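You operate a simulated robot arm through the tools that you are given. There is no shell and no other tool. Be economical: measure what you need, move in short steps, check, and stop when the job is done.

Carry out the task below with a simulated robot arm. There is one attempt and no reset: what you move stays moved.

## Task
Fetch the scent tub and set it on the washer top. Close the cupboard door. Put the bottle that says "pear juice" from the oak worktop top on the bench top and the bottle marked "apple fizz" on the draining board top. Open the plain sink door. The order is free. Set down upright: scent tub, bottle.

The check looks at the end state, three seconds after you hand in, the way a careful person would. Anything else that was tipped, shoved, dropped, spilled or broken makes it a failure.

## Robot
A 7-joint arm with a fingered hand on a trunk, on a base that drives. Base frame: it is fixed to the floor where the robot stands at the start and does not move with it; the origin is under the middle of the robot, x ahead of it, y to its left, z up. Units: m, rad, N and s.
Its first joint turns from -2.601 to 2.601 rad. Places, roughly: bench top [0.6, 2, 0.8]; cupboard door [0.5, 1.1, 1.8]; draining board top [0.6, -1.1, 0.9]; plain sink door [0.4, -1.4, 0.4]; washer top [0.7, -3.2, 0.8]. Payload 3.5 kg.
The tool frame sits at the grasp point between the pads (the TCP): z along the fingers, y along the line on which they close. The tips reach 0.03 m beyond it. The gripper opens to 0.104 m. The gripper's body begins 0.035 m behind the TCP. The gripper is a hand of 4 fingers: y runs from the thumb to the fingers, the wrist lies at [-0.015, -0.11, -0.186] in the tool frame.
Orientation is that of the tool frame in the base frame, as a unit quaternion [w, x, y, z]. With the fingers straight down and the wrist toward the robot, the tool's x, y and z point along [0, 1, 0], [1, 0, 0] and [0, 0, -1] of the base frame.

## Interface
- The arm moves only by the tool send_rows. Its argument "moves" is one flat list of numbers, 6 for each row, row after row: the shift along the tool's x, y, z in units of 40 mm (1.0 is 40 mm), then the turn, a rotation vector about the tool's x, y, z in units of 8 degrees (1.0 is 8 degrees). In form: [dx, dy, dz, ax, ay, az, dx, dy, dz, ax, ay, az, ...]. A call has 1 to 20 rows; each row shifts and turns the commanded pose from where the row before left it, along the tool's axes as they then stand. A call with a number of a shift or a turn outside -1 to 1 is refused whole. A row lasts 0.2 s, in which the tool goes at most 0.05 m and 0.15 rad; a call with a longer step from one row to the next is refused whole. Where a pose cannot be reached the arm comes as near as it can. A force on the tool above 40 N (or 10 N above the force at the start of the call, whichever is more), or a blocked arm, ends the call early, and 0.2 s more pass. In this call time passes only in rows, and 0.2 s behind the last. It gives the time, the measured TCP pose, the force on the tool (base axes), the opening and the grip force at its end, in the units of the frame above (readings bear some noise), with the torque about the TCP (base axes, N m) and any sound that the robot's microphone picked up.
- Cameras (640 x 400 px; columns grow to the right, rows downward): "scene" is now at [0.0422, 0.1861, 1.641]; the picture's right is [0.17, -0.99, 0.00], its down [-0.55, -0.10, -0.83] and it looks along [0.82, 0.14, -0.56] (base axes); focal length 214 px, centre (320, 200). "wrist" rides on the gripper at [0.061, -0.092, -0.13] in the tool frame; the picture's right is [-0.81, 0.28, -0.52], its down [-0.53, -0.71, 0.46] and it looks along [-0.24, 0.64, 0.72] (tool axes); focal length 275 px, centre (320, 200). There is no depth. A picture from a camera that has moved, and an enlarged one, comes with that camera's place and axes in the base frame and with its lens.
- get_image(camera): a new picture of that camera. It takes no simulated time.
- move_column(by): slides the trunk up (or, below 0, down) by that many m; the arm and the scene camera ride with it, the base frame stays. It gives what a move gives, with no picture.
- base_move(legs): drives the robot by 1 to 6 legs, each [ahead, left, turn to the left] in m, m and rad, along the robot's own axes; the way and the turn of a leg run together, so that a leg with both is an arc; at most 1.5 m and 3.142 rad a leg. The arm and the cameras ride along, it lands a little off, and it stops where it bumps. It gives what a move gives.
- curl_fingers(index, middle, ring, thumb_bend, thumb_turn): sets how far each is bent, from 0 (flat) to 1 (curled in); at 0.3 the hand is open as for a grip, at 0.7 the pads meet at the TCP. One left out holds its place. A second passes; each finger stops where it meets its share of the squeeze, and holds until it gets a number again. It is the only way to open and close the hand. It gives what a move gives, with no picture; readings hold the bend of each and the force on the fingers (four entries, about 0 where the hand has none), thumb and palm. thumb_turn goes from beside the hand (0) to across from the fingers (1), as for a grip.
- head_to(pan, tilt): turns the head with the scene camera to pan (to the left, within 2.705 rad either way) and tilt (down, from -0.506 to 1.204), counted from straight ahead of the robot. It gives what a move gives.
- enlarge(camera, box): a new picture of the part [left, top, right, bottom] of that camera's present view, enlarged. It takes no simulated time.
- job_done(): hands the job in; it is judged then, once.

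Work in short steps. Places have to be worked out from the pictures, the camera data and where the tool is seen: move nearer, look again, correct. Check each grasp and each placing, and mend what went wrong. You have 165 turns and 128 pictures in all, those below and enlarged ones among them. Open the gripper and draw the arm clear of the work before you hand the job in, unless the task says otherwise.

The tools are called after "Request:" by a JSON object that holds its "name" and its "arguments". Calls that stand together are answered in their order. send_rows: Moves the arm, as the interface text tells. Its arguments: {"type":"object","properties":{"moves":{"type":"array"}},"required":["moves"]} The other tools are called the same way: move_column (by) slides the trunk up or down; curl_fingers (index, middle, ring, thumb_bend, thumb_turn) moves the fingers one by one; base_move (legs) drives the base; head_to (pan, tilt) turns the head that bears the scene camera; get_image (camera) takes a picture; enlarge (camera, box) takes an enlarged picture of a part of a camera's view; job_done () hands the job in.

At the start:

```text
clock: 0.0
ee_pos: [0.6387, 0.1388, 1.1506]
tool_rot: [-0.001, 0.707, 0.707, 0.001]
contact_force: [0.3, -0.4, -0.6]
ft_torque: [-0.02, 0.0, 0.02]
opening: 0.1038
grip_force: 0.1
shape: jaw
bend: [0.3, 0.3, 0.3, 0.3, 0.98]
finger forces: [0.0, 0.0, 0.1, 0.1, 0.0, 0.1]
trunk travel left (down, up): [-0.675, 0.035]
robot x, y, heading: [-0.0013, -0.0006, 0.001]
head pan, tilt: [0.173, 0.593]
```

scene: 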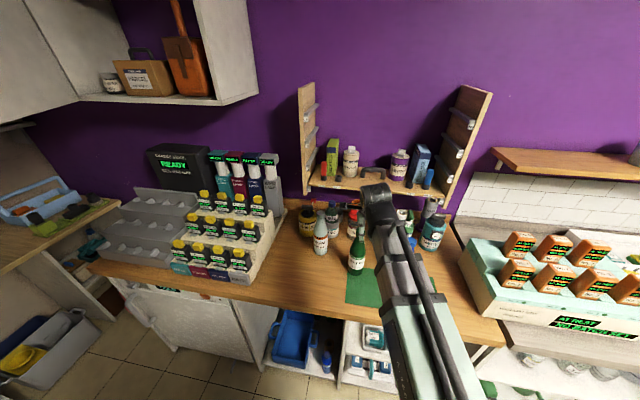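
wrist: 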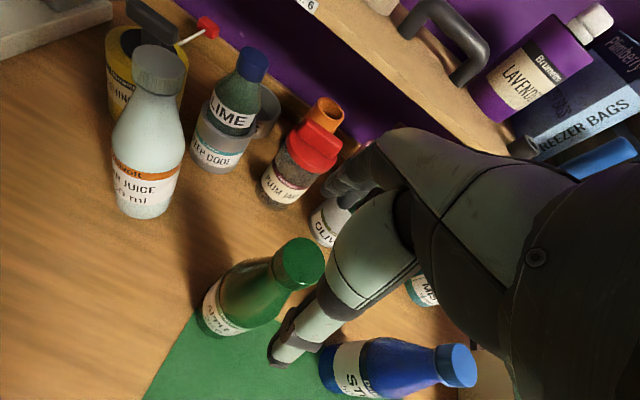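

The workspace is in front of me with bottles on the oak worktop. First I look around left and right to locate everything.

Request:
{"name": "enlarge", "arguments": {"camera": "scene", "box": [280, 160, 480, 310]}}

Request:
{"name": "enlarge", "arguments": {"camera": "wrist", "box": [80, 20, 400, 400]}}

Request:
{"name": "head_to", "arguments": {"pan": 1.2, "tilt": 0.4}}

```text
2.67 times, centred on (380, 235) of scene
camera zoom: at [0.0422, 0.1861, 1.641], right [0.17, -0.99, 0.0], down [-0.55, -0.1, -0.83], along [0.82, 0.14, -0.56], focal length 572 px, centre (160, 107)
```

zoom: 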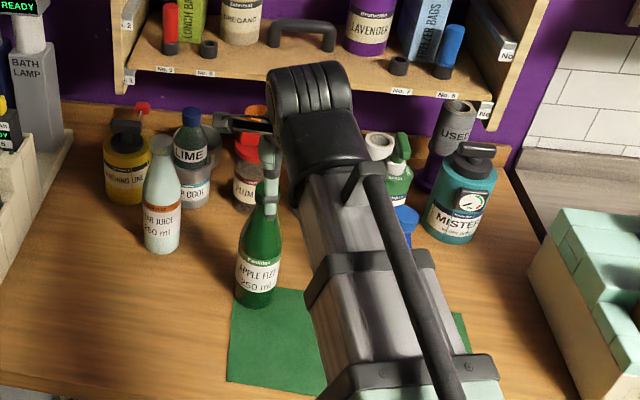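

```text
1.05 times, centred on (240, 210) of wrist
camera zoom: at [0.5456, 0.1995, 1.2807], right [0.28, -0.81, 0.52], down [-0.71, -0.53, -0.46], along [0.64, -0.24, -0.72], focal length 290 px, centre (404, 190)
```

zoom: 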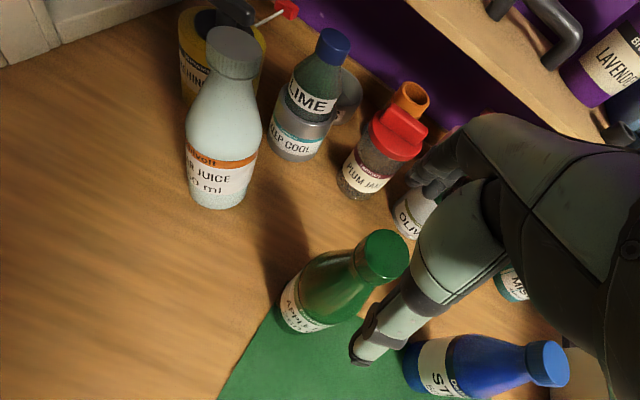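

```text
clock: 1.3
ee_pos: [0.6383, 0.1389, 1.1493]
tool_rot: [0.0, 0.707, 0.707, 0.001]
contact_force: [-0.9, 0.9, -0.1]
ft_torque: [-0.01, 0.01, 0.02]
opening: 0.1036
grip_force: 0.1
shape: jaw
bend: [0.3, 0.3, 0.3, 0.3, 0.98]
finger forces: [0.1, 0.0, 0.0, 0.0, 0.0, 0.0]
trunk travel left (down, up): [-0.675, 0.035]
robot x, y, heading: [0.0027, 0.0042, -0.002]
head pan, tilt: [1.201, 0.4]
```

Next I view the left side and then the right.

Request:
{"name": "get_image", "arguments": {"camera": "scene"}}

Request:
{"name": "head_to", "arguments": {"pan": -0.9, "tilt": 0.5}}

Request:
{"name": "get_image", "arguments": {"camera": "scene"}}

```text
123 pictures are left
camera scene: at [-0.0115, 0.2573, 1.6586], right [0.93, -0.36, 0.0], down [-0.14, -0.36, -0.92], along [0.33, 0.86, -0.39], focal length 214 px, centre (320, 200)
```

scene: 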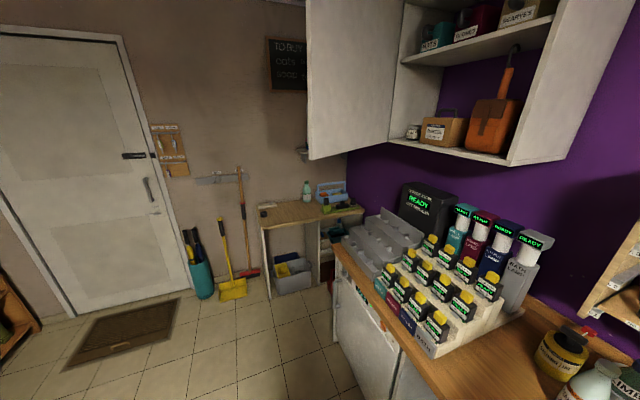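

```text
clock: 3.3
ee_pos: [0.6377, 0.1393, 1.1499]
tool_rot: [-0.001, 0.707, 0.707, 0.0]
contact_force: [0.0, -0.3, 0.1]
ft_torque: [0.02, 0.03, -0.03]
opening: 0.1035
grip_force: 0.0
shape: jaw
bend: [0.3, 0.3, 0.3, 0.3, 0.98]
finger forces: [0.0, 0.0, 0.0, 0.1, 0.0, 0.0]
trunk travel left (down, up): [-0.675, 0.035]
robot x, y, heading: [0.0018, -0.0021, 0.0]
head pan, tilt: [-0.901, 0.499]
```

```text
122 pictures are left
camera scene: at [0.0115, 0.0997, 1.6495], right [-0.78, -0.62, 0.0], down [-0.3, 0.37, -0.88], along [0.55, -0.69, -0.48], focal length 214 px, centre (320, 200)
```

scene: 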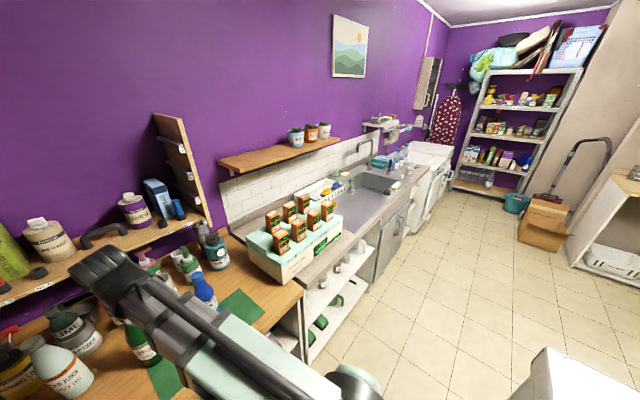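

Now I search for the scent tub, by enlarging candidate spots.

Request:
{"name": "enlarge", "arguments": {"camera": "scene", "box": [440, 60, 600, 220]}}

Request:
{"name": "enlarge", "arguments": {"camera": "scene", "box": [270, 110, 450, 260]}}

Request:
{"name": "head_to", "arguments": {"pan": 0.7, "tilt": 0.2}}

Request:
{"name": "enlarge", "arguments": {"camera": "scene", "box": [120, 60, 520, 310]}}

```text
2.50 times, centred on (520, 140) of scene
camera zoom: at [0.0115, 0.0997, 1.6495], right [-0.78, -0.62, 0.0], down [-0.3, 0.37, -0.88], along [0.55, -0.69, -0.48], focal length 536 px, centre (-180, 350)
```

zoom: 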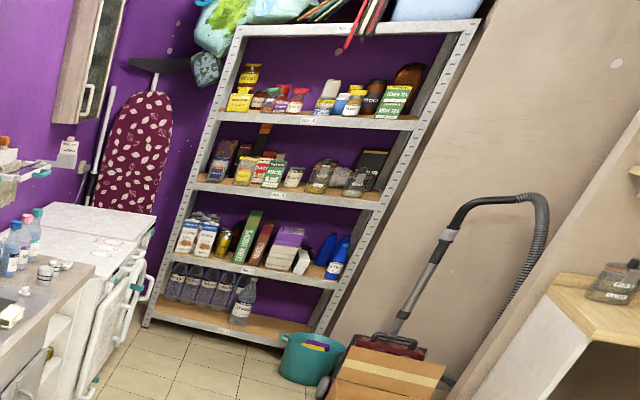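

```text
2.67 times, centred on (360, 185) of scene
camera zoom: at [0.0115, 0.0997, 1.6495], right [-0.78, -0.62, 0.0], down [-0.3, 0.37, -0.88], along [0.55, -0.69, -0.48], focal length 572 px, centre (213, 240)
```

zoom: 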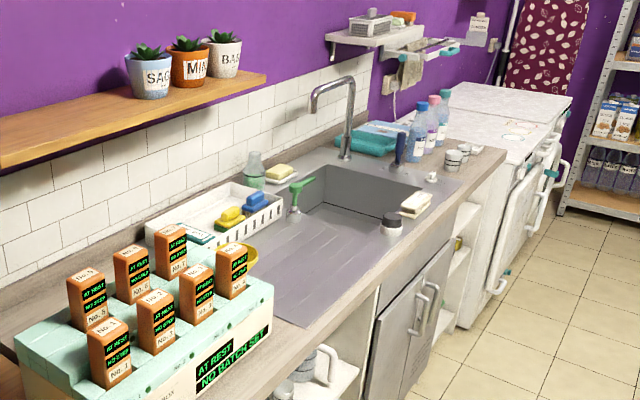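

```text
clock: 5.0
ee_pos: [0.6387, 0.1383, 1.1503]
tool_rot: [0.0, 0.707, 0.708, 0.001]
contact_force: [0.1, 0.5, -0.2]
ft_torque: [0.0, -0.01, 0.02]
opening: 0.1034
grip_force: 0.1
shape: jaw
bend: [0.3, 0.3, 0.3, 0.3, 0.98]
finger forces: [0.0, 0.1, 0.1, 0.1, 0.0, 0.1]
trunk travel left (down, up): [-0.675, 0.035]
robot x, y, heading: [0.0, -0.0007, 0.004]
head pan, tilt: [0.7, 0.201]
```

```text
1.60 times, centred on (320, 185) of scene
camera zoom: at [0.0263, 0.2309, 1.6772], right [0.64, -0.77, 0.0], down [-0.15, -0.13, -0.98], along [0.75, 0.63, -0.2], focal length 343 px, centre (320, 224)
```

zoom: 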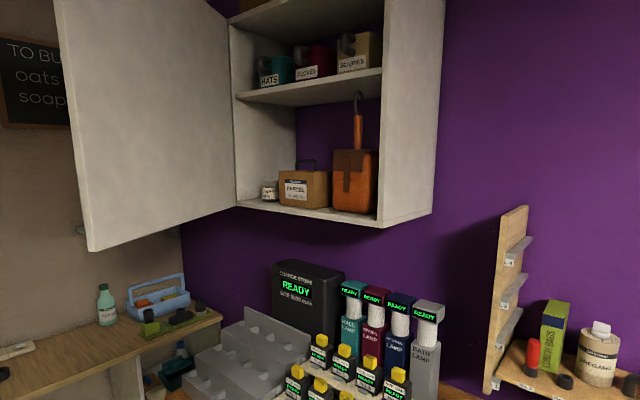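

The small jar in the cupboard may be the tub; I enlarge it, and check the jars by the sink too.

Request:
{"name": "enlarge", "arguments": {"camera": "scene", "box": [270, 160, 340, 200]}}

Request:
{"name": "head_to", "arguments": {"pan": -1.0, "tilt": 0.3}}

Request:
{"name": "enlarge", "arguments": {"camera": "scene", "box": [290, 160, 390, 240]}}

```text
9.14 times, centred on (305, 180) of scene
camera zoom: at [0.0263, 0.2309, 1.6772], right [0.64, -0.77, 0.0], down [-0.15, -0.13, -0.98], along [0.75, 0.63, -0.2], focal length 1961 px, centre (457, 383)
```

zoom: 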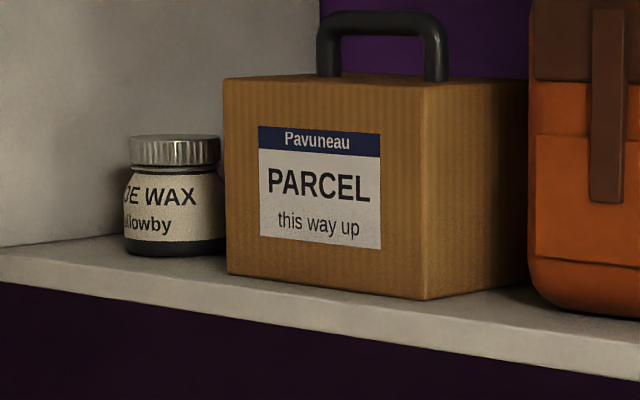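

```text
clock: 6.7
ee_pos: [0.6389, 0.1392, 1.1492]
tool_rot: [0.0, 0.707, 0.707, 0.0]
contact_force: [0.2, 0.6, -0.1]
ft_torque: [0.0, 0.01, 0.01]
opening: 0.1038
grip_force: 0.1
shape: jaw
bend: [0.3, 0.3, 0.3, 0.3, 0.98]
finger forces: [0.0, 0.0, 0.1, 0.0, 0.1, 0.0]
trunk travel left (down, up): [-0.675, 0.035]
robot x, y, heading: [0.0001, -0.0019, 0.0]
head pan, tilt: [-1.0, 0.3]
```

```text
5.00 times, centred on (340, 200) of scene
camera zoom: at [0.0054, 0.0924, 1.6679], right [-0.84, -0.54, 0.0], down [-0.16, 0.25, -0.96], along [0.52, -0.8, -0.3], focal length 1072 px, centre (220, 200)
```

zoom: 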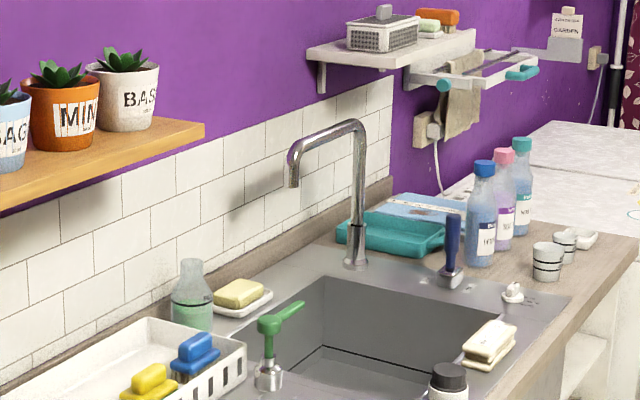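

Not found yet; I look at the sink jar, the rack and behind the robot.

Request:
{"name": "enlarge", "arguments": {"camera": "scene", "box": [320, 210, 400, 260]}}

Request:
{"name": "enlarge", "arguments": {"camera": "scene", "box": [400, 100, 520, 220]}}

Request:
{"name": "head_to", "arguments": {"pan": -2.3, "tilt": 0.4}}

Request:
{"name": "get_image", "arguments": {"camera": "scene"}}

Request:
{"name": "head_to", "arguments": {"pan": 2.5, "tilt": 0.4}}

Request:
{"name": "get_image", "arguments": {"camera": "scene"}}

```text
8.00 times, centred on (360, 235) of scene
camera zoom: at [0.0054, 0.0924, 1.6679], right [-0.84, -0.54, 0.0], down [-0.16, 0.25, -0.96], along [0.52, -0.8, -0.3], focal length 1716 px, centre (0, -80)
```

zoom: 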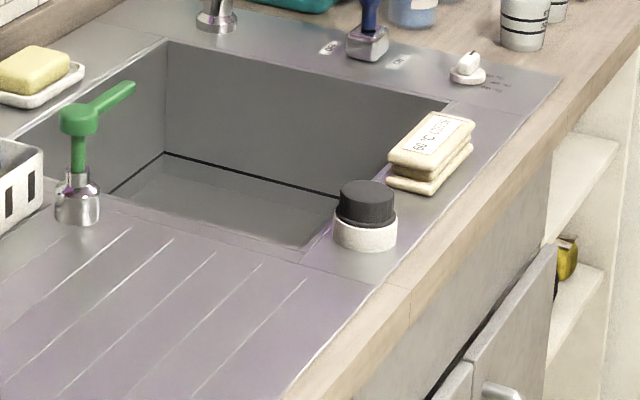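

```text
3.33 times, centred on (460, 160) of scene
camera zoom: at [0.0054, 0.0924, 1.6679], right [-0.84, -0.54, 0.0], down [-0.16, 0.25, -0.96], along [0.52, -0.8, -0.3], focal length 715 px, centre (-147, 333)
```

zoom: 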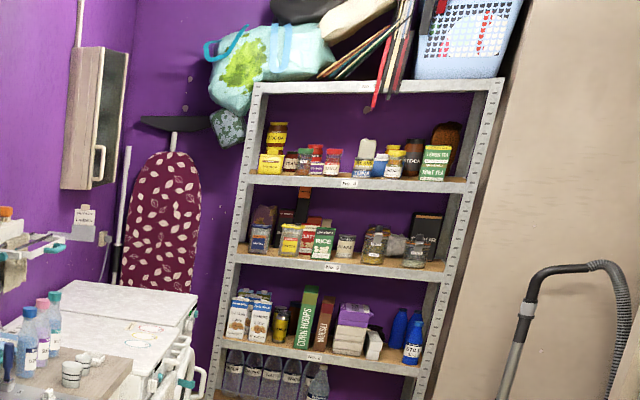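

```text
clock: 8.2
ee_pos: [0.6373, 0.139, 1.1501]
tool_rot: [0.0, 0.707, 0.707, 0.0]
contact_force: [-0.1, 0.5, -0.1]
ft_torque: [0.01, 0.0, -0.01]
opening: 0.1036
grip_force: 0.1
shape: jaw
bend: [0.3, 0.3, 0.3, 0.3, 0.98]
finger forces: [0.1, 0.0, 0.0, 0.0, 0.0, 0.0]
trunk travel left (down, up): [-0.675, 0.035]
robot x, y, heading: [-0.0033, -0.0025, 0.002]
head pan, tilt: [-2.3, 0.4]
```

```text
114 pictures are left
camera scene: at [-0.1067, 0.1019, 1.6587], right [-0.75, 0.67, 0.0], down [0.26, 0.29, -0.92], along [-0.61, -0.69, -0.39], focal length 214 px, centre (320, 200)
```

scene: 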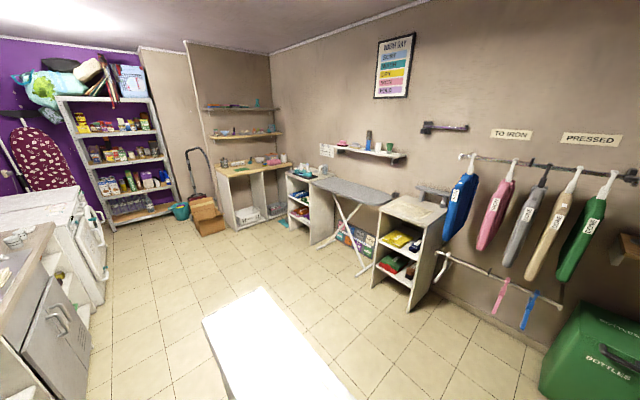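

```text
clock: 12.0
ee_pos: [0.6372, 0.1382, 1.1499]
tool_rot: [0.0, 0.707, 0.708, 0.001]
contact_force: [0.0, 0.3, 0.9]
ft_torque: [-0.02, 0.03, 0.0]
opening: 0.1033
grip_force: 0.1
shape: jaw
bend: [0.3, 0.3, 0.3, 0.3, 0.98]
finger forces: [0.0, 0.0, 0.0, 0.0, 0.0, 0.1]
trunk travel left (down, up): [-0.675, 0.035]
robot x, y, heading: [-0.0012, -0.0003, 0.002]
head pan, tilt: [2.499, 0.4]
```

```text
113 pictures are left
camera scene: at [-0.1192, 0.2265, 1.6587], right [0.6, 0.8, 0.0], down [0.31, -0.23, -0.92], along [-0.74, 0.55, -0.39], focal length 214 px, centre (320, 200)
```

scene: 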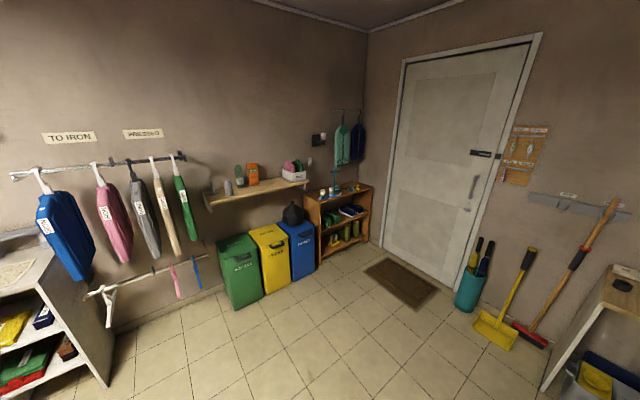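

Several shelves remain; I enlarge those.

Request:
{"name": "enlarge", "arguments": {"camera": "scene", "box": [200, 140, 380, 250]}}

Request:
{"name": "head_to", "arguments": {"pan": -2.3, "tilt": 0.4}}

Request:
{"name": "enlarge", "arguments": {"camera": "scene", "box": [190, 95, 310, 185]}}

Request:
{"name": "enlarge", "arguments": {"camera": "scene", "box": [280, 120, 460, 300]}}

Request:
{"name": "enlarge", "arguments": {"camera": "scene", "box": [50, 95, 190, 225]}}

```text
3.56 times, centred on (290, 195) of scene
camera zoom: at [-0.1192, 0.2265, 1.6587], right [0.6, 0.8, 0.0], down [0.31, -0.23, -0.92], along [-0.74, 0.55, -0.39], focal length 763 px, centre (427, 218)
```

zoom: 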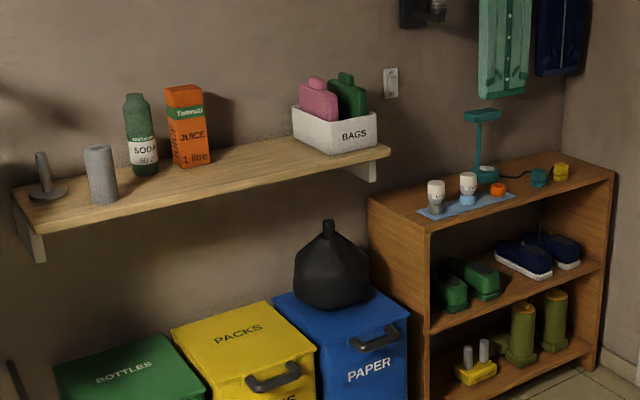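

```text
clock: 15.8
ee_pos: [0.6384, 0.1386, 1.1499]
tool_rot: [-0.001, 0.708, 0.707, 0.0]
contact_force: [-0.1, 0.2, -0.2]
ft_torque: [0.01, -0.01, 0.0]
opening: 0.1038
grip_force: 0.0
shape: jaw
bend: [0.3, 0.3, 0.3, 0.3, 0.98]
finger forces: [0.0, 0.1, 0.0, 0.1, 0.0, 0.1]
trunk travel left (down, up): [-0.675, 0.035]
robot x, y, heading: [0.0001, -0.001, 0.004]
head pan, tilt: [-2.3, 0.4]
```

```text
4.44 times, centred on (250, 140) of scene
camera zoom: at [-0.1068, 0.1019, 1.6587], right [-0.75, 0.67, 0.0], down [0.26, 0.29, -0.92], along [-0.61, -0.69, -0.39], focal length 953 px, centre (631, 467)
```

zoom: 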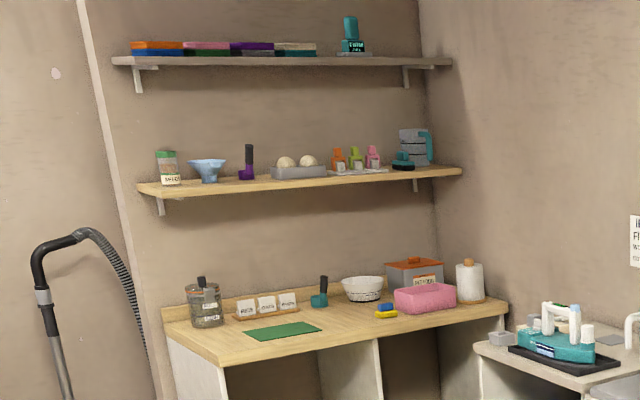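

```text
2.22 times, centred on (370, 210) of scene
camera zoom: at [-0.1068, 0.1019, 1.6587], right [-0.75, 0.67, 0.0], down [0.26, 0.29, -0.92], along [-0.61, -0.69, -0.39], focal length 477 px, centre (209, 178)
```

zoom: 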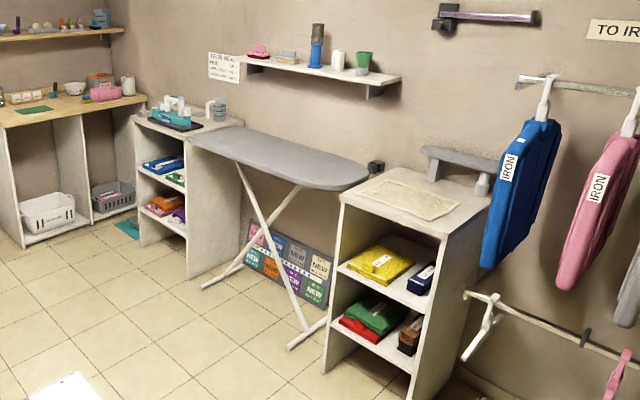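

```text
3.08 times, centred on (120, 160) of scene
camera zoom: at [-0.1068, 0.1019, 1.6587], right [-0.75, 0.67, 0.0], down [0.26, 0.29, -0.92], along [-0.61, -0.69, -0.39], focal length 660 px, centre (935, 323)
```

zoom: 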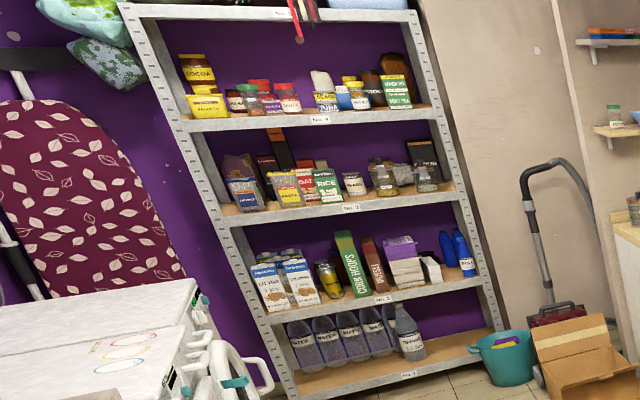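

No label read yet; enlarging smaller regions with more zoom.

Request:
{"name": "enlarge", "arguments": {"camera": "scene", "box": [330, 125, 410, 175]}}

Request:
{"name": "enlarge", "arguments": {"camera": "scene", "box": [80, 100, 160, 165]}}

Request:
{"name": "head_to", "arguments": {"pan": -1.2, "tilt": 0.7}}

Request:
{"name": "get_image", "arguments": {"camera": "scene"}}

Request:
{"name": "head_to", "arguments": {"pan": 0.1, "tilt": 1.0}}

Request:
{"name": "get_image", "arguments": {"camera": "scene"}}

```text
8.00 times, centred on (370, 150) of scene
camera zoom: at [-0.1068, 0.1019, 1.6587], right [-0.75, 0.67, 0.0], down [0.26, 0.29, -0.92], along [-0.61, -0.69, -0.39], focal length 1716 px, centre (-80, 600)
```

zoom: 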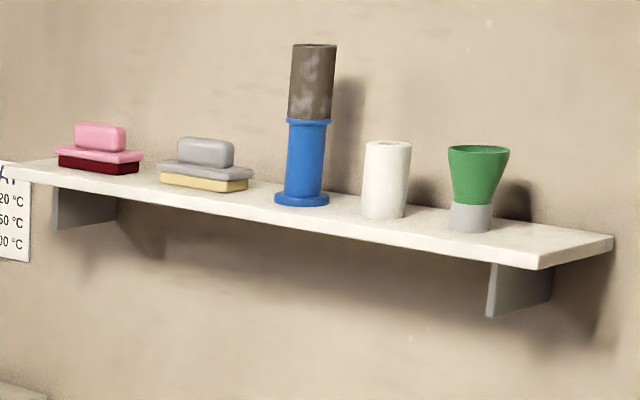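

```text
6.15 times, centred on (120, 132) of scene
camera zoom: at [-0.1068, 0.1019, 1.6587], right [-0.75, 0.67, 0.0], down [0.26, 0.29, -0.92], along [-0.61, -0.69, -0.39], focal length 1320 px, centre (1551, 615)
```

zoom: 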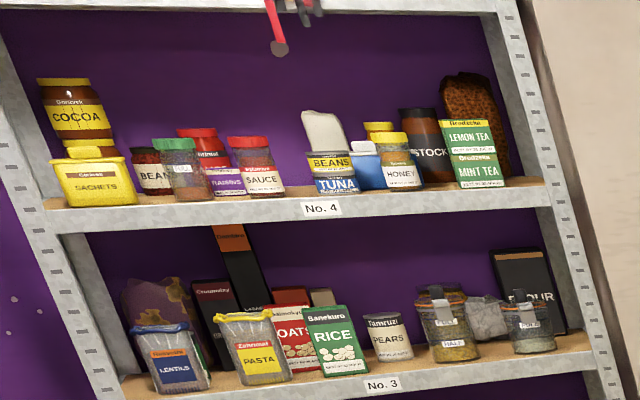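

```text
clock: 17.1
ee_pos: [0.638, 0.1393, 1.15]
tool_rot: [0.0, 0.707, 0.707, -0.001]
contact_force: [-0.1, -0.2, -0.8]
ft_torque: [0.0, 0.0, 0.02]
opening: 0.1036
grip_force: 0.1
shape: jaw
bend: [0.3, 0.3, 0.3, 0.3, 0.98]
finger forces: [0.0, 0.1, 0.1, 0.1, 0.0, 0.1]
trunk travel left (down, up): [-0.675, 0.035]
robot x, y, heading: [-0.0001, -0.0014, 0.0]
head pan, tilt: [-1.201, 0.7]
```

```text
106 pictures are left
camera scene: at [-0.0144, 0.0917, 1.6318], right [-0.93, -0.36, 0.0], down [-0.23, 0.6, -0.77], along [0.28, -0.71, -0.64], focal length 214 px, centre (320, 200)
```

scene: 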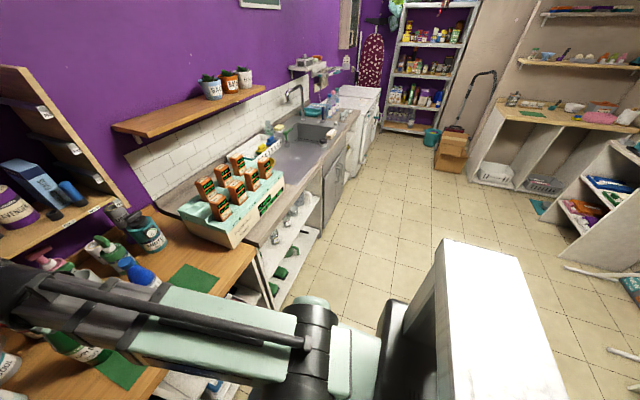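

```text
clock: 18.6
ee_pos: [0.6377, 0.1394, 1.15]
tool_rot: [0.0, 0.707, 0.707, 0.001]
contact_force: [0.6, 0.3, 0.5]
ft_torque: [0.0, -0.01, 0.01]
opening: 0.1036
grip_force: 0.2
shape: jaw
bend: [0.3, 0.3, 0.3, 0.3, 0.98]
finger forces: [0.0, 0.1, 0.0, 0.0, 0.0, 0.0]
trunk travel left (down, up): [-0.675, 0.035]
robot x, y, heading: [-0.0049, -0.0022, -0.002]
head pan, tilt: [0.099, 1.0]
```

```text
105 pictures are left
camera scene: at [0.0243, 0.1778, 1.6084], right [0.1, -1.0, 0.0], down [-0.84, -0.08, -0.54], along [0.54, 0.05, -0.84], focal length 214 px, centre (320, 200)
```

scene: 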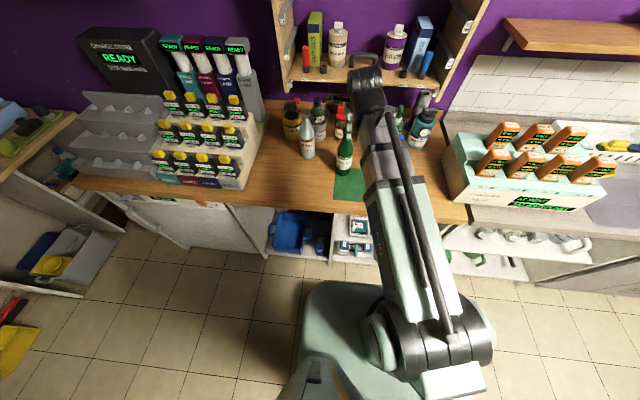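

Teal items sit on a shelf below the worktop; enlarging.

Request:
{"name": "enlarge", "arguments": {"camera": "scene", "box": [255, 190, 395, 275]}}

Request:
{"name": "enlarge", "arguments": {"camera": "scene", "box": [440, 200, 600, 300]}}

Request:
{"name": "enlarge", "arguments": {"camera": "scene", "box": [0, 90, 160, 300]}}

```text
4.57 times, centred on (325, 232) of scene
camera zoom: at [0.0243, 0.1778, 1.6084], right [0.1, -1.0, 0.0], down [-0.84, -0.08, -0.54], along [0.54, 0.05, -0.84], focal length 980 px, centre (297, 51)
```

zoom: 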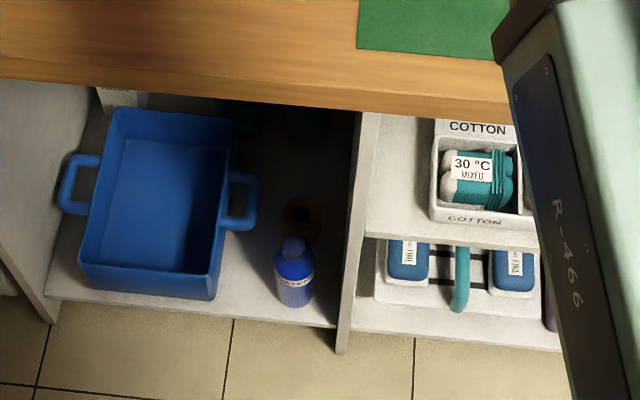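

```text
4.00 times, centred on (520, 250) of scene
camera zoom: at [0.0243, 0.1778, 1.6084], right [0.1, -1.0, 0.0], down [-0.84, -0.08, -0.54], along [0.54, 0.05, -0.84], focal length 858 px, centre (-480, 0)
```

zoom: 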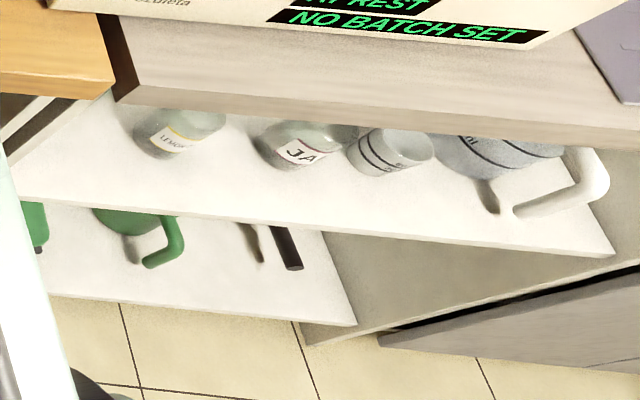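

```text
1.90 times, centred on (80, 195) of scene
camera zoom: at [0.0243, 0.1778, 1.6084], right [0.1, -1.0, 0.0], down [-0.84, -0.08, -0.54], along [0.54, 0.05, -0.84], focal length 408 px, centre (777, 210)
```

zoom: 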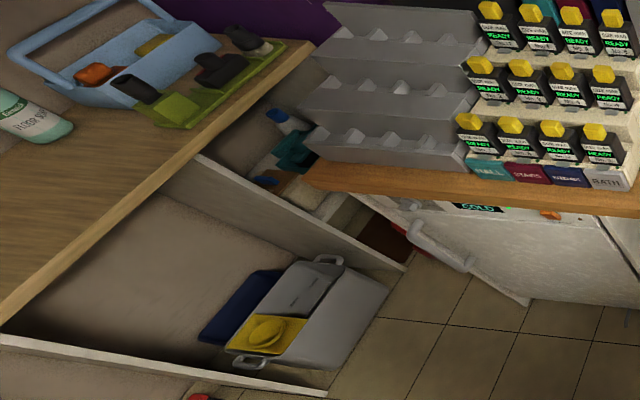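

Scent tub isn't visible yet; I'll find it while driving. The apple-fizz cap triangulates to about (0.64, 0.14, 1.10), right beneath the TCP. I descend part-way and look.

Request:
{"name": "send_rows", "arguments": {"moves": [0, 0, 0.6, 0, 0, 0, 0, 0, 0.6, 0, 0, 0]}}

Request:
{"name": "get_image", "arguments": {"camera": "wrist"}}

Request:
{"name": "head_to", "arguments": {"pan": 0.1, "tilt": 0.6}}

Request:
{"name": "enlarge", "arguments": {"camera": "scene", "box": [240, 150, 440, 290]}}

```text
clock: 19.2
ee_pos: [0.6383, 0.138, 1.1009]
tool_rot: [0.001, 0.707, 0.708, 0.0]
contact_force: [0.5, 0.3, 0.0]
ft_torque: [0.0, -0.01, -0.03]
opening: 0.1035
grip_force: 0.0
shape: jaw
bend: [0.3, 0.3, 0.3, 0.3, 0.98]
finger forces: [0.0, 0.1, 0.1, 0.0, 0.1, 0.0]
trunk travel left (down, up): [-0.675, 0.035]
robot x, y, heading: [-0.0016, -0.0014, -0.0]
head pan, tilt: [0.099, 1.0]
```

```text
101 pictures are left
camera wrist: at [0.5452, 0.1999, 1.2326], right [0.28, -0.81, 0.52], down [-0.71, -0.53, -0.46], along [0.64, -0.24, -0.72], focal length 275 px, centre (320, 200)
```

wrist: 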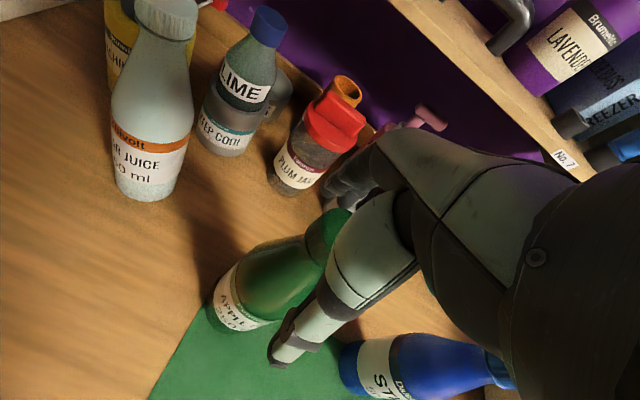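

```text
clock: 20.0
ee_pos: [0.6381, 0.1385, 1.1024]
tool_rot: [-0.001, 0.707, 0.707, 0.0]
contact_force: [-0.7, 0.0, -0.1]
ft_torque: [-0.03, 0.01, 0.0]
opening: 0.1034
grip_force: 0.1
shape: jaw
bend: [0.3, 0.3, 0.3, 0.3, 0.98]
finger forces: [0.1, 0.0, 0.1, 0.1, 0.1, 0.0]
trunk travel left (down, up): [-0.675, 0.035]
robot x, y, heading: [-0.0004, 0.0008, 0.002]
head pan, tilt: [0.099, 0.6]
```

```text
2.86 times, centred on (340, 220) of scene
camera zoom: at [0.0429, 0.1797, 1.6404], right [0.1, -1.0, 0.0], down [-0.56, -0.06, -0.82], along [0.82, 0.08, -0.57], focal length 613 px, centre (263, 143)
```

zoom: 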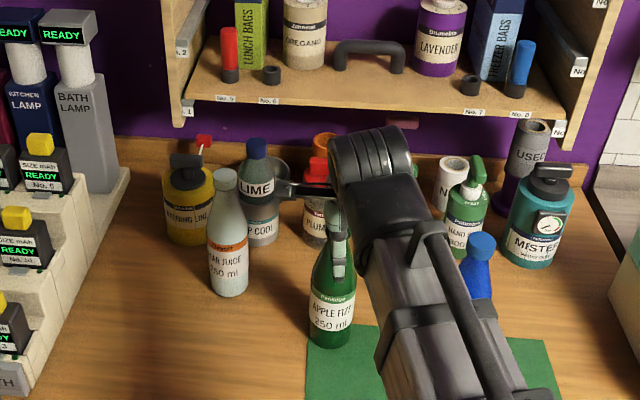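

The cap is at about TCP height between thumb and fingers. Down 24 mm and close.

Request:
{"name": "send_rows", "arguments": {"moves": [0, 0, 0.35, 0, 0, 0, 0, 0, 0.25, 0, 0, 0]}}

Request:
{"name": "curl_fingers", "arguments": {"index": 0.8, "middle": 0.8, "ring": 0.8, "thumb_bend": 0.8}}

Request:
{"name": "get_image", "arguments": {"camera": "wrist"}}

```text
clock: 20.6
ee_pos: [0.6373, 0.1388, 1.0783]
tool_rot: [0.001, 0.707, 0.708, -0.001]
contact_force: [-0.4, 0.0, 0.9]
ft_torque: [-0.03, 0.01, -0.02]
opening: 0.1036
grip_force: 0.0
shape: jaw
bend: [0.3, 0.3, 0.3, 0.3, 0.98]
finger forces: [0.1, 0.1, 0.0, 0.0, 0.0, 0.0]
trunk travel left (down, up): [-0.675, 0.035]
robot x, y, heading: [-0.0003, 0.0025, -0.004]
head pan, tilt: [0.099, 0.6]
```

```text
clock: 21.6
ee_pos: [0.6379, 0.1385, 1.0774]
tool_rot: [0.0, 0.707, 0.707, 0.0]
contact_force: [0.6, -0.6, 1.6]
ft_torque: [-0.01, -0.06, -0.01]
opening: 0.0432
grip_force: 14.8
shape: fingers
bend: [0.57, 0.6, 0.8, 0.53, 0.96]
finger forces: [7.7, 7.3, 0.0, 0.0, 14.8, 0.0]
trunk travel left (down, up): [-0.675, 0.035]
robot x, y, heading: [0.0019, 0.0026, 0.002]
head pan, tilt: [0.099, 0.6]
```

```text
99 pictures are left
camera wrist: at [0.5452, 0.1996, 1.2088], right [0.28, -0.81, 0.52], down [-0.71, -0.53, -0.46], along [0.64, -0.24, -0.72], focal length 275 px, centre (320, 200)
```

wrist: 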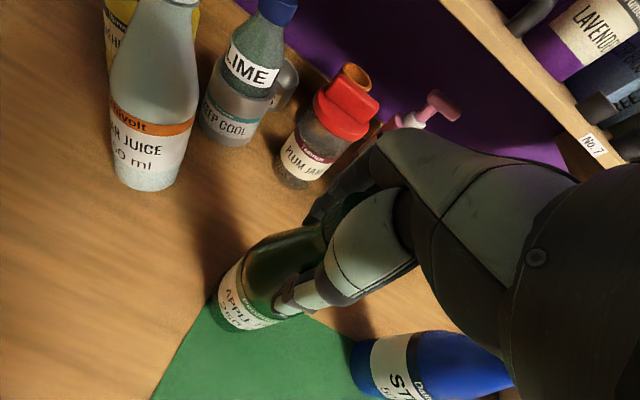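

Gripped by index, middle and thumb (14.8 N). Lift 12 cm and verify.

Request:
{"name": "send_rows", "arguments": {"moves": [0, 0, -0.6, 0, 0, 0, 0, 0, -0.8, 0, 0, 0, 0, 0, -0.8, 0, 0, 0, 0, 0, -0.8, 0, 0, 0]}}

Request:
{"name": "get_image", "arguments": {"camera": "wrist"}}

Request:
{"name": "get_image", "arguments": {"camera": "scene"}}

```text
clock: 22.6
ee_pos: [0.6389, 0.1384, 1.1981]
tool_rot: [0.0, 0.708, 0.707, 0.0]
contact_force: [0.4, -0.1, -2.3]
ft_torque: [-0.01, 0.0, 0.01]
opening: 0.0429
grip_force: 13.5
shape: fingers
bend: [0.57, 0.6, 0.8, 0.53, 0.96]
finger forces: [6.9, 6.3, 0.1, 0.0, 14.0, 0.0]
trunk travel left (down, up): [-0.675, 0.035]
robot x, y, heading: [0.0048, -0.0013, -0.002]
head pan, tilt: [0.099, 0.6]
```

```text
98 pictures are left
camera wrist: at [0.5462, 0.1995, 1.3293], right [0.28, -0.81, 0.52], down [-0.71, -0.53, -0.45], along [0.64, -0.24, -0.72], focal length 275 px, centre (320, 200)
```

wrist: 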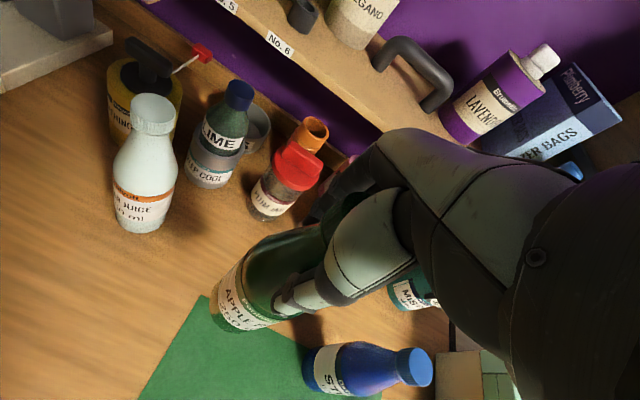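

```text
97 pictures are left
camera scene: at [0.043, 0.1798, 1.6404], right [0.1, -1.0, 0.0], down [-0.56, -0.06, -0.83], along [0.82, 0.08, -0.56], focal length 214 px, centre (320, 200)
```

scene: 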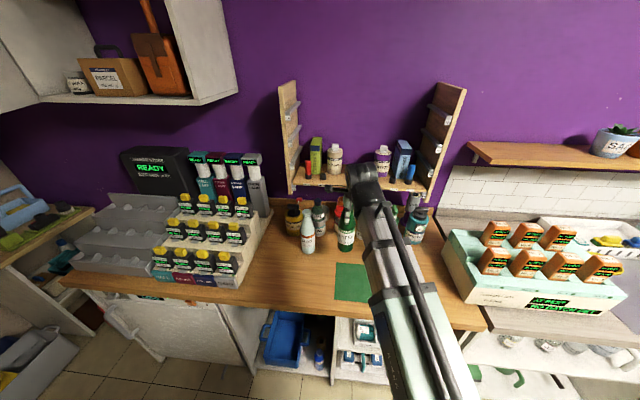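

Bottle held. I back off 0.35 m and slide right to face the draining board, then look.

Request:
{"name": "base_move", "arguments": {"legs": [[-0.35, 0, 0], [0, -1.2, 0]]}}

Request:
{"name": "head_to", "arguments": {"pan": 0.0, "tilt": 0.6}}

Request:
{"name": "get_image", "arguments": {"camera": "scene"}}

```text
clock: 30.5
ee_pos: [0.2879, -1.0497, 1.1986]
tool_rot: [0.0, 0.709, 0.705, 0.0]
contact_force: [1.0, -0.4, -2.9]
ft_torque: [-0.03, 0.02, -0.02]
opening: 0.0431
grip_force: 13.3
shape: fingers
bend: [0.57, 0.6, 0.8, 0.53, 0.96]
finger forces: [6.9, 6.3, 0.1, 0.0, 14.0, 0.0]
trunk travel left (down, up): [-0.675, 0.035]
robot x, y, heading: [-0.3484, -1.1849, -0.008]
head pan, tilt: [0.099, 0.6]
```

```text
clock: 31.2
ee_pos: [0.2882, -1.0498, 1.198]
tool_rot: [0.0, 0.71, 0.705, 0.0]
contact_force: [-0.3, 0.1, -3.0]
ft_torque: [0.02, -0.01, -0.01]
opening: 0.0427
grip_force: 13.3
shape: fingers
bend: [0.57, 0.6, 0.8, 0.53, 0.96]
finger forces: [6.8, 6.4, 0.0, 0.0, 13.9, 0.0]
trunk travel left (down, up): [-0.675, 0.035]
robot x, y, heading: [-0.35, -1.1826, -0.003]
head pan, tilt: [0.0, 0.6]
```

```text
96 pictures are left
camera scene: at [-0.3078, -1.0144, 1.6404], right [0.0, -1.0, 0.0], down [-0.57, 0.0, -0.83], along [0.82, 0.0, -0.57], focal length 214 px, centre (320, 200)
```

scene: 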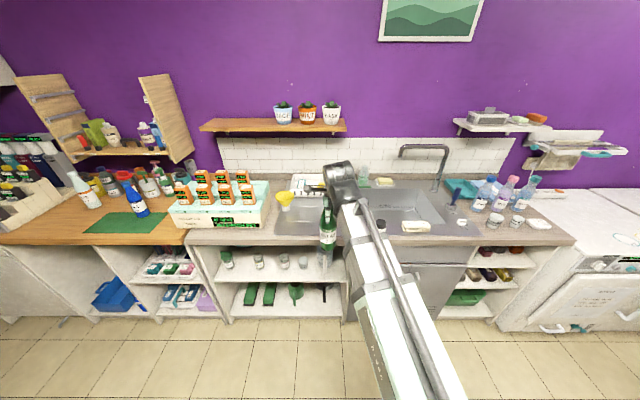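

Request:
{"name": "enlarge", "arguments": {"camera": "scene", "box": [180, 160, 400, 310]}}

Request:
{"name": "enlarge", "arguments": {"camera": "scene", "box": [340, 160, 640, 350]}}

```text
2.67 times, centred on (290, 235) of scene
camera zoom: at [-0.3078, -1.0144, 1.6404], right [0.0, -1.0, 0.0], down [-0.57, 0.0, -0.83], along [0.82, 0.0, -0.57], focal length 572 px, centre (400, 107)
```

zoom: 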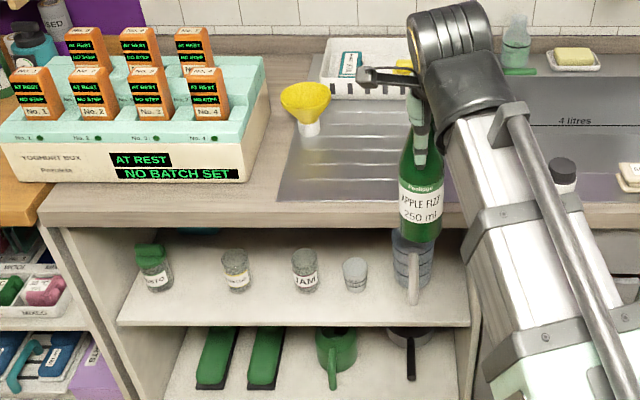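

```text
2.11 times, centred on (490, 255) of scene
camera zoom: at [-0.3078, -1.0144, 1.6404], right [0.0, -1.0, 0.0], down [-0.57, 0.0, -0.83], along [0.82, 0.0, -0.57], focal length 452 px, centre (-38, 84)
```

zoom: 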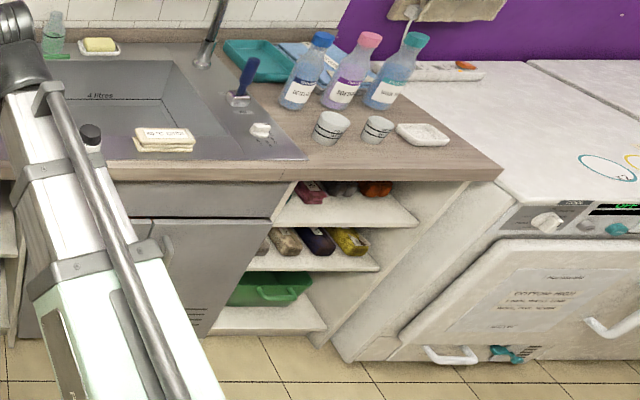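

The draining board's clear ridged area is around x 0.47–0.77, y −0.9 to −1.25; the TCP's at y −1.05. Drive forward 0.33 m, then lower.

Request:
{"name": "base_move", "arguments": {"legs": [[0.33, 0, 0]]}}

Request:
{"name": "get_image", "arguments": {"camera": "wrist"}}

Request:
{"name": "enlarge", "arguments": {"camera": "scene", "box": [180, 160, 480, 350]}}

```text
clock: 33.4
ee_pos: [0.6171, -1.0514, 1.1972]
tool_rot: [0.0, 0.709, 0.706, 0.0]
contact_force: [0.8, -0.3, -3.5]
ft_torque: [-0.01, 0.05, 0.0]
opening: 0.043
grip_force: 13.3
shape: fingers
bend: [0.57, 0.6, 0.8, 0.53, 0.96]
finger forces: [6.8, 6.4, 0.0, 0.0, 13.9, 0.0]
trunk travel left (down, up): [-0.675, 0.035]
robot x, y, heading: [-0.024, -1.1866, -0.003]
head pan, tilt: [0.0, 0.6]
```

```text
93 pictures are left
camera wrist: at [0.5253, -0.99, 1.3285], right [0.27, -0.81, 0.52], down [-0.72, -0.53, -0.45], along [0.64, -0.25, -0.73], focal length 275 px, centre (320, 200)
```

wrist: 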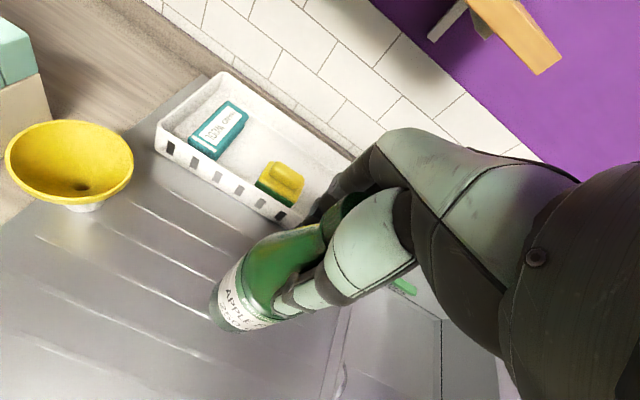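

```text
2.11 times, centred on (330, 255) of scene
camera zoom: at [0.0225, -1.0159, 1.6404], right [-0.01, -1.0, 0.0], down [-0.57, 0.0, -0.82], along [0.82, 0.0, -0.57], focal length 452 px, centre (299, 84)
```

zoom: 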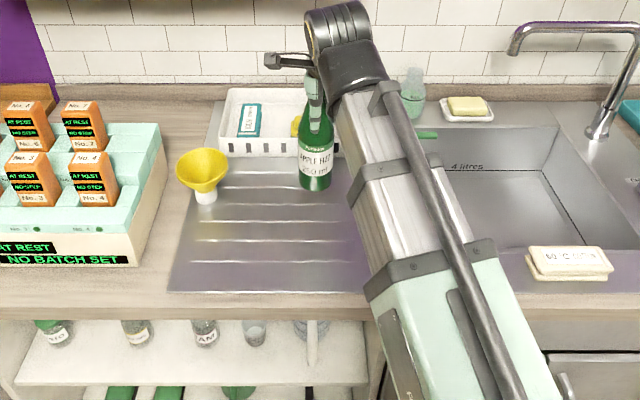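

Clear board beneath. Lower 10 cm, then creep to contact.

Request:
{"name": "send_rows", "arguments": {"moves": [0, -0.4, 0.8, 0, 0, 0, 0, -0.4, 0.8, 0, 0, 0, 0, 0, 0.7, 0, 0, 0, 0, 0, 0.3, 0, 0, 0]}}

Request:
{"name": "send_rows", "arguments": {"moves": [0, 0, 0.15, 0, 0, 0, 0, 0, 0.15, 0, 0, 0]}}

Request:
{"name": "enlarge", "arguments": {"camera": "scene", "box": [240, 180, 400, 310]}}

```text
clock: 34.4
ee_pos: [0.5841, -1.0515, 1.0934]
tool_rot: [-0.001, 0.709, 0.705, 0.0]
contact_force: [0.1, -0.2, -2.8]
ft_torque: [-0.03, -0.02, 0.0]
opening: 0.0427
grip_force: 14.2
shape: fingers
bend: [0.57, 0.6, 0.8, 0.53, 0.96]
finger forces: [6.8, 6.5, 0.1, 0.0, 13.8, 0.0]
trunk travel left (down, up): [-0.675, 0.035]
robot x, y, heading: [-0.0248, -1.1853, -0.004]
head pan, tilt: [0.0, 0.6]
```

```text
clock: 35.0
ee_pos: [0.5839, -1.0506, 1.0821]
tool_rot: [0.0, 0.709, 0.705, 0.001]
contact_force: [0.3, -0.3, 0.0]
ft_torque: [0.01, 0.0, 0.01]
opening: 0.0428
grip_force: 14.0
shape: fingers
bend: [0.57, 0.6, 0.8, 0.53, 0.96]
finger forces: [7.1, 6.8, 0.1, 0.0, 14.6, 0.0]
trunk travel left (down, up): [-0.675, 0.035]
robot x, y, heading: [-0.0235, -1.1871, -0.005]
head pan, tilt: [0.0, 0.6]
```

```text
3.08 times, centred on (320, 245) of scene
camera zoom: at [0.0211, -1.0161, 1.6405], right [-0.01, -1.0, 0.0], down [-0.56, 0.0, -0.83], along [0.83, 0.0, -0.56], focal length 660 px, centre (320, 62)
```

zoom: 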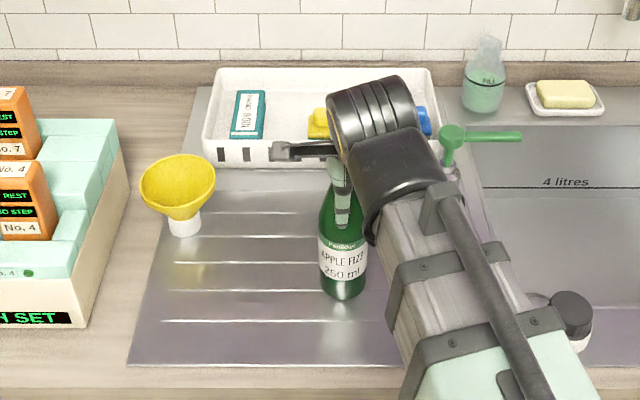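

Weight is off the hand (contact). A hair more down, then open.

Request:
{"name": "send_rows", "arguments": {"moves": [0, 0, 0.05, 0, 0, 0]}}

Request:
{"name": "curl_fingers", "arguments": {"index": 0.3, "middle": 0.3, "ring": 0.3, "thumb_bend": 0.3}}

Request:
{"name": "send_rows", "arguments": {"moves": [0, 0, -0.5, 0, 0, 0, 0, 0, -0.9, 0, 0, 0, 0, 0, -1, 0, 0, 0, 0, 0, -1, 0, 0, 0]}}

Request:
{"name": "get_image", "arguments": {"camera": "wrist"}}

```text
clock: 35.4
ee_pos: [0.5848, -1.0522, 1.0811]
tool_rot: [0.001, 0.709, 0.705, 0.002]
contact_force: [2.4, -1.8, 14.5]
ft_torque: [0.08, 0.09, -0.05]
opening: 0.043
grip_force: 17.3
shape: fingers
bend: [0.57, 0.6, 0.8, 0.53, 0.96]
finger forces: [8.5, 8.6, 0.0, 0.0, 17.2, 0.0]
trunk travel left (down, up): [-0.675, 0.035]
robot x, y, heading: [-0.0223, -1.1851, -0.006]
head pan, tilt: [0.0, 0.6]
```

```text
clock: 36.4
ee_pos: [0.5844, -1.0503, 1.0799]
tool_rot: [0.0, 0.709, 0.705, 0.0]
contact_force: [-0.1, 0.1, -0.3]
ft_torque: [0.03, 0.0, 0.0]
opening: 0.1026
grip_force: 0.2
shape: fingers
bend: [0.3, 0.3, 0.3, 0.3, 0.97]
finger forces: [0.0, 0.0, 0.0, 0.0, 0.0, 0.0]
trunk travel left (down, up): [-0.675, 0.035]
robot x, y, heading: [-0.0244, -1.1837, -0.005]
head pan, tilt: [0.0, 0.6]
```

```text
clock: 37.4
ee_pos: [0.5829, -1.0527, 1.2172]
tool_rot: [0.001, 0.709, 0.705, 0.0]
contact_force: [1.1, 0.4, 0.3]
ft_torque: [0.0, -0.03, 0.01]
opening: 0.1029
grip_force: 0.0
shape: fingers
bend: [0.3, 0.3, 0.3, 0.3, 0.97]
finger forces: [0.0, 0.0, 0.0, 0.0, 0.1, 0.1]
trunk travel left (down, up): [-0.675, 0.035]
robot x, y, heading: [-0.0197, -1.1863, -0.006]
head pan, tilt: [0.0, 0.6]
```

```text
90 pictures are left
camera wrist: at [0.4915, -0.9904, 1.3475], right [0.27, -0.81, 0.52], down [-0.72, -0.53, -0.46], along [0.64, -0.25, -0.72], focal length 275 px, centre (320, 200)
```

wrist: 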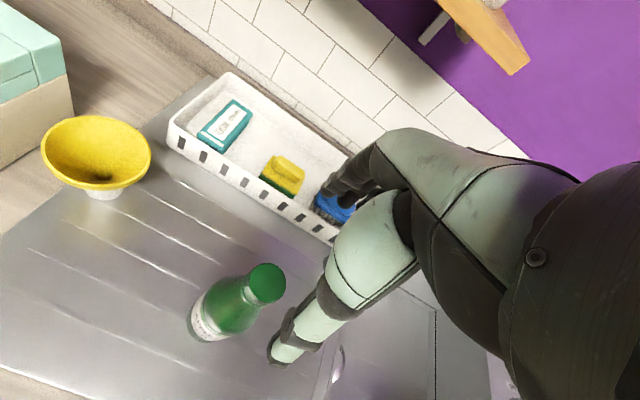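

Apple fizz is upright. Now the sink doors: back away and look at them.

Request:
{"name": "base_move", "arguments": {"legs": [[-0.75, 0, 0], [0, -0.1, 0]]}}

Request:
{"name": "head_to", "arguments": {"pan": -0.3, "tilt": 0.8}}

Request:
{"name": "get_image", "arguments": {"camera": "scene"}}

Request:
{"name": "enlarge", "arguments": {"camera": "scene", "box": [240, 120, 440, 290]}}

```text
clock: 42.2
ee_pos: [-0.1647, -1.1508, 1.2166]
tool_rot: [-0.001, 0.711, 0.703, 0.001]
contact_force: [-0.5, -1.3, 0.2]
ft_torque: [0.05, -0.01, -0.01]
opening: 0.103
grip_force: 0.0
shape: fingers
bend: [0.3, 0.3, 0.3, 0.3, 0.97]
finger forces: [0.1, 0.0, 0.1, 0.0, 0.0, 0.1]
trunk travel left (down, up): [-0.675, 0.035]
robot x, y, heading: [-0.774, -1.2798, -0.013]
head pan, tilt: [0.0, 0.6]
```

```text
clock: 43.0
ee_pos: [-0.1654, -1.1508, 1.2166]
tool_rot: [0.0, 0.711, 0.703, -0.001]
contact_force: [0.4, 0.2, 0.4]
ft_torque: [-0.04, 0.0, -0.01]
opening: 0.1031
grip_force: 0.2
shape: fingers
bend: [0.3, 0.3, 0.3, 0.3, 0.97]
finger forces: [0.0, 0.0, 0.1, 0.0, 0.0, 0.0]
trunk travel left (down, up): [-0.675, 0.035]
robot x, y, heading: [-0.7742, -1.2784, -0.01]
head pan, tilt: [-0.3, 0.799]
```

```text
89 pictures are left
camera scene: at [-0.7397, -1.1333, 1.6236], right [-0.31, -0.95, 0.0], down [-0.68, 0.22, -0.7], along [0.66, -0.21, -0.72], focal length 214 px, centre (320, 200)
```

scene: 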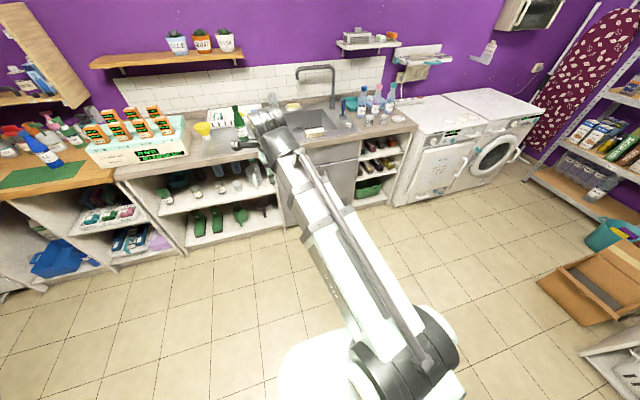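

```text
2.35 times, centred on (340, 205) of scene
camera zoom: at [-0.7397, -1.1333, 1.6236], right [-0.31, -0.95, 0.0], down [-0.68, 0.22, -0.7], along [0.66, -0.21, -0.72], focal length 505 px, centre (273, 188)
```

zoom: 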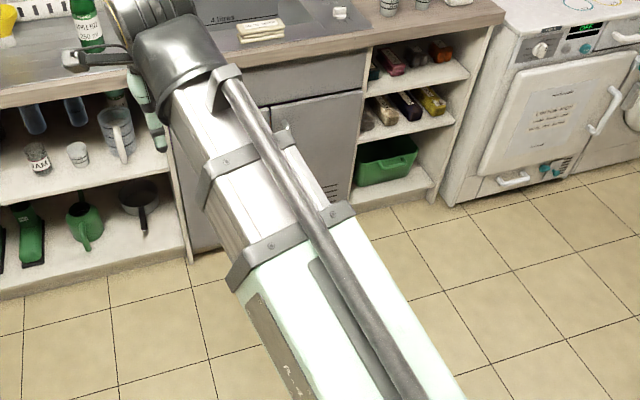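

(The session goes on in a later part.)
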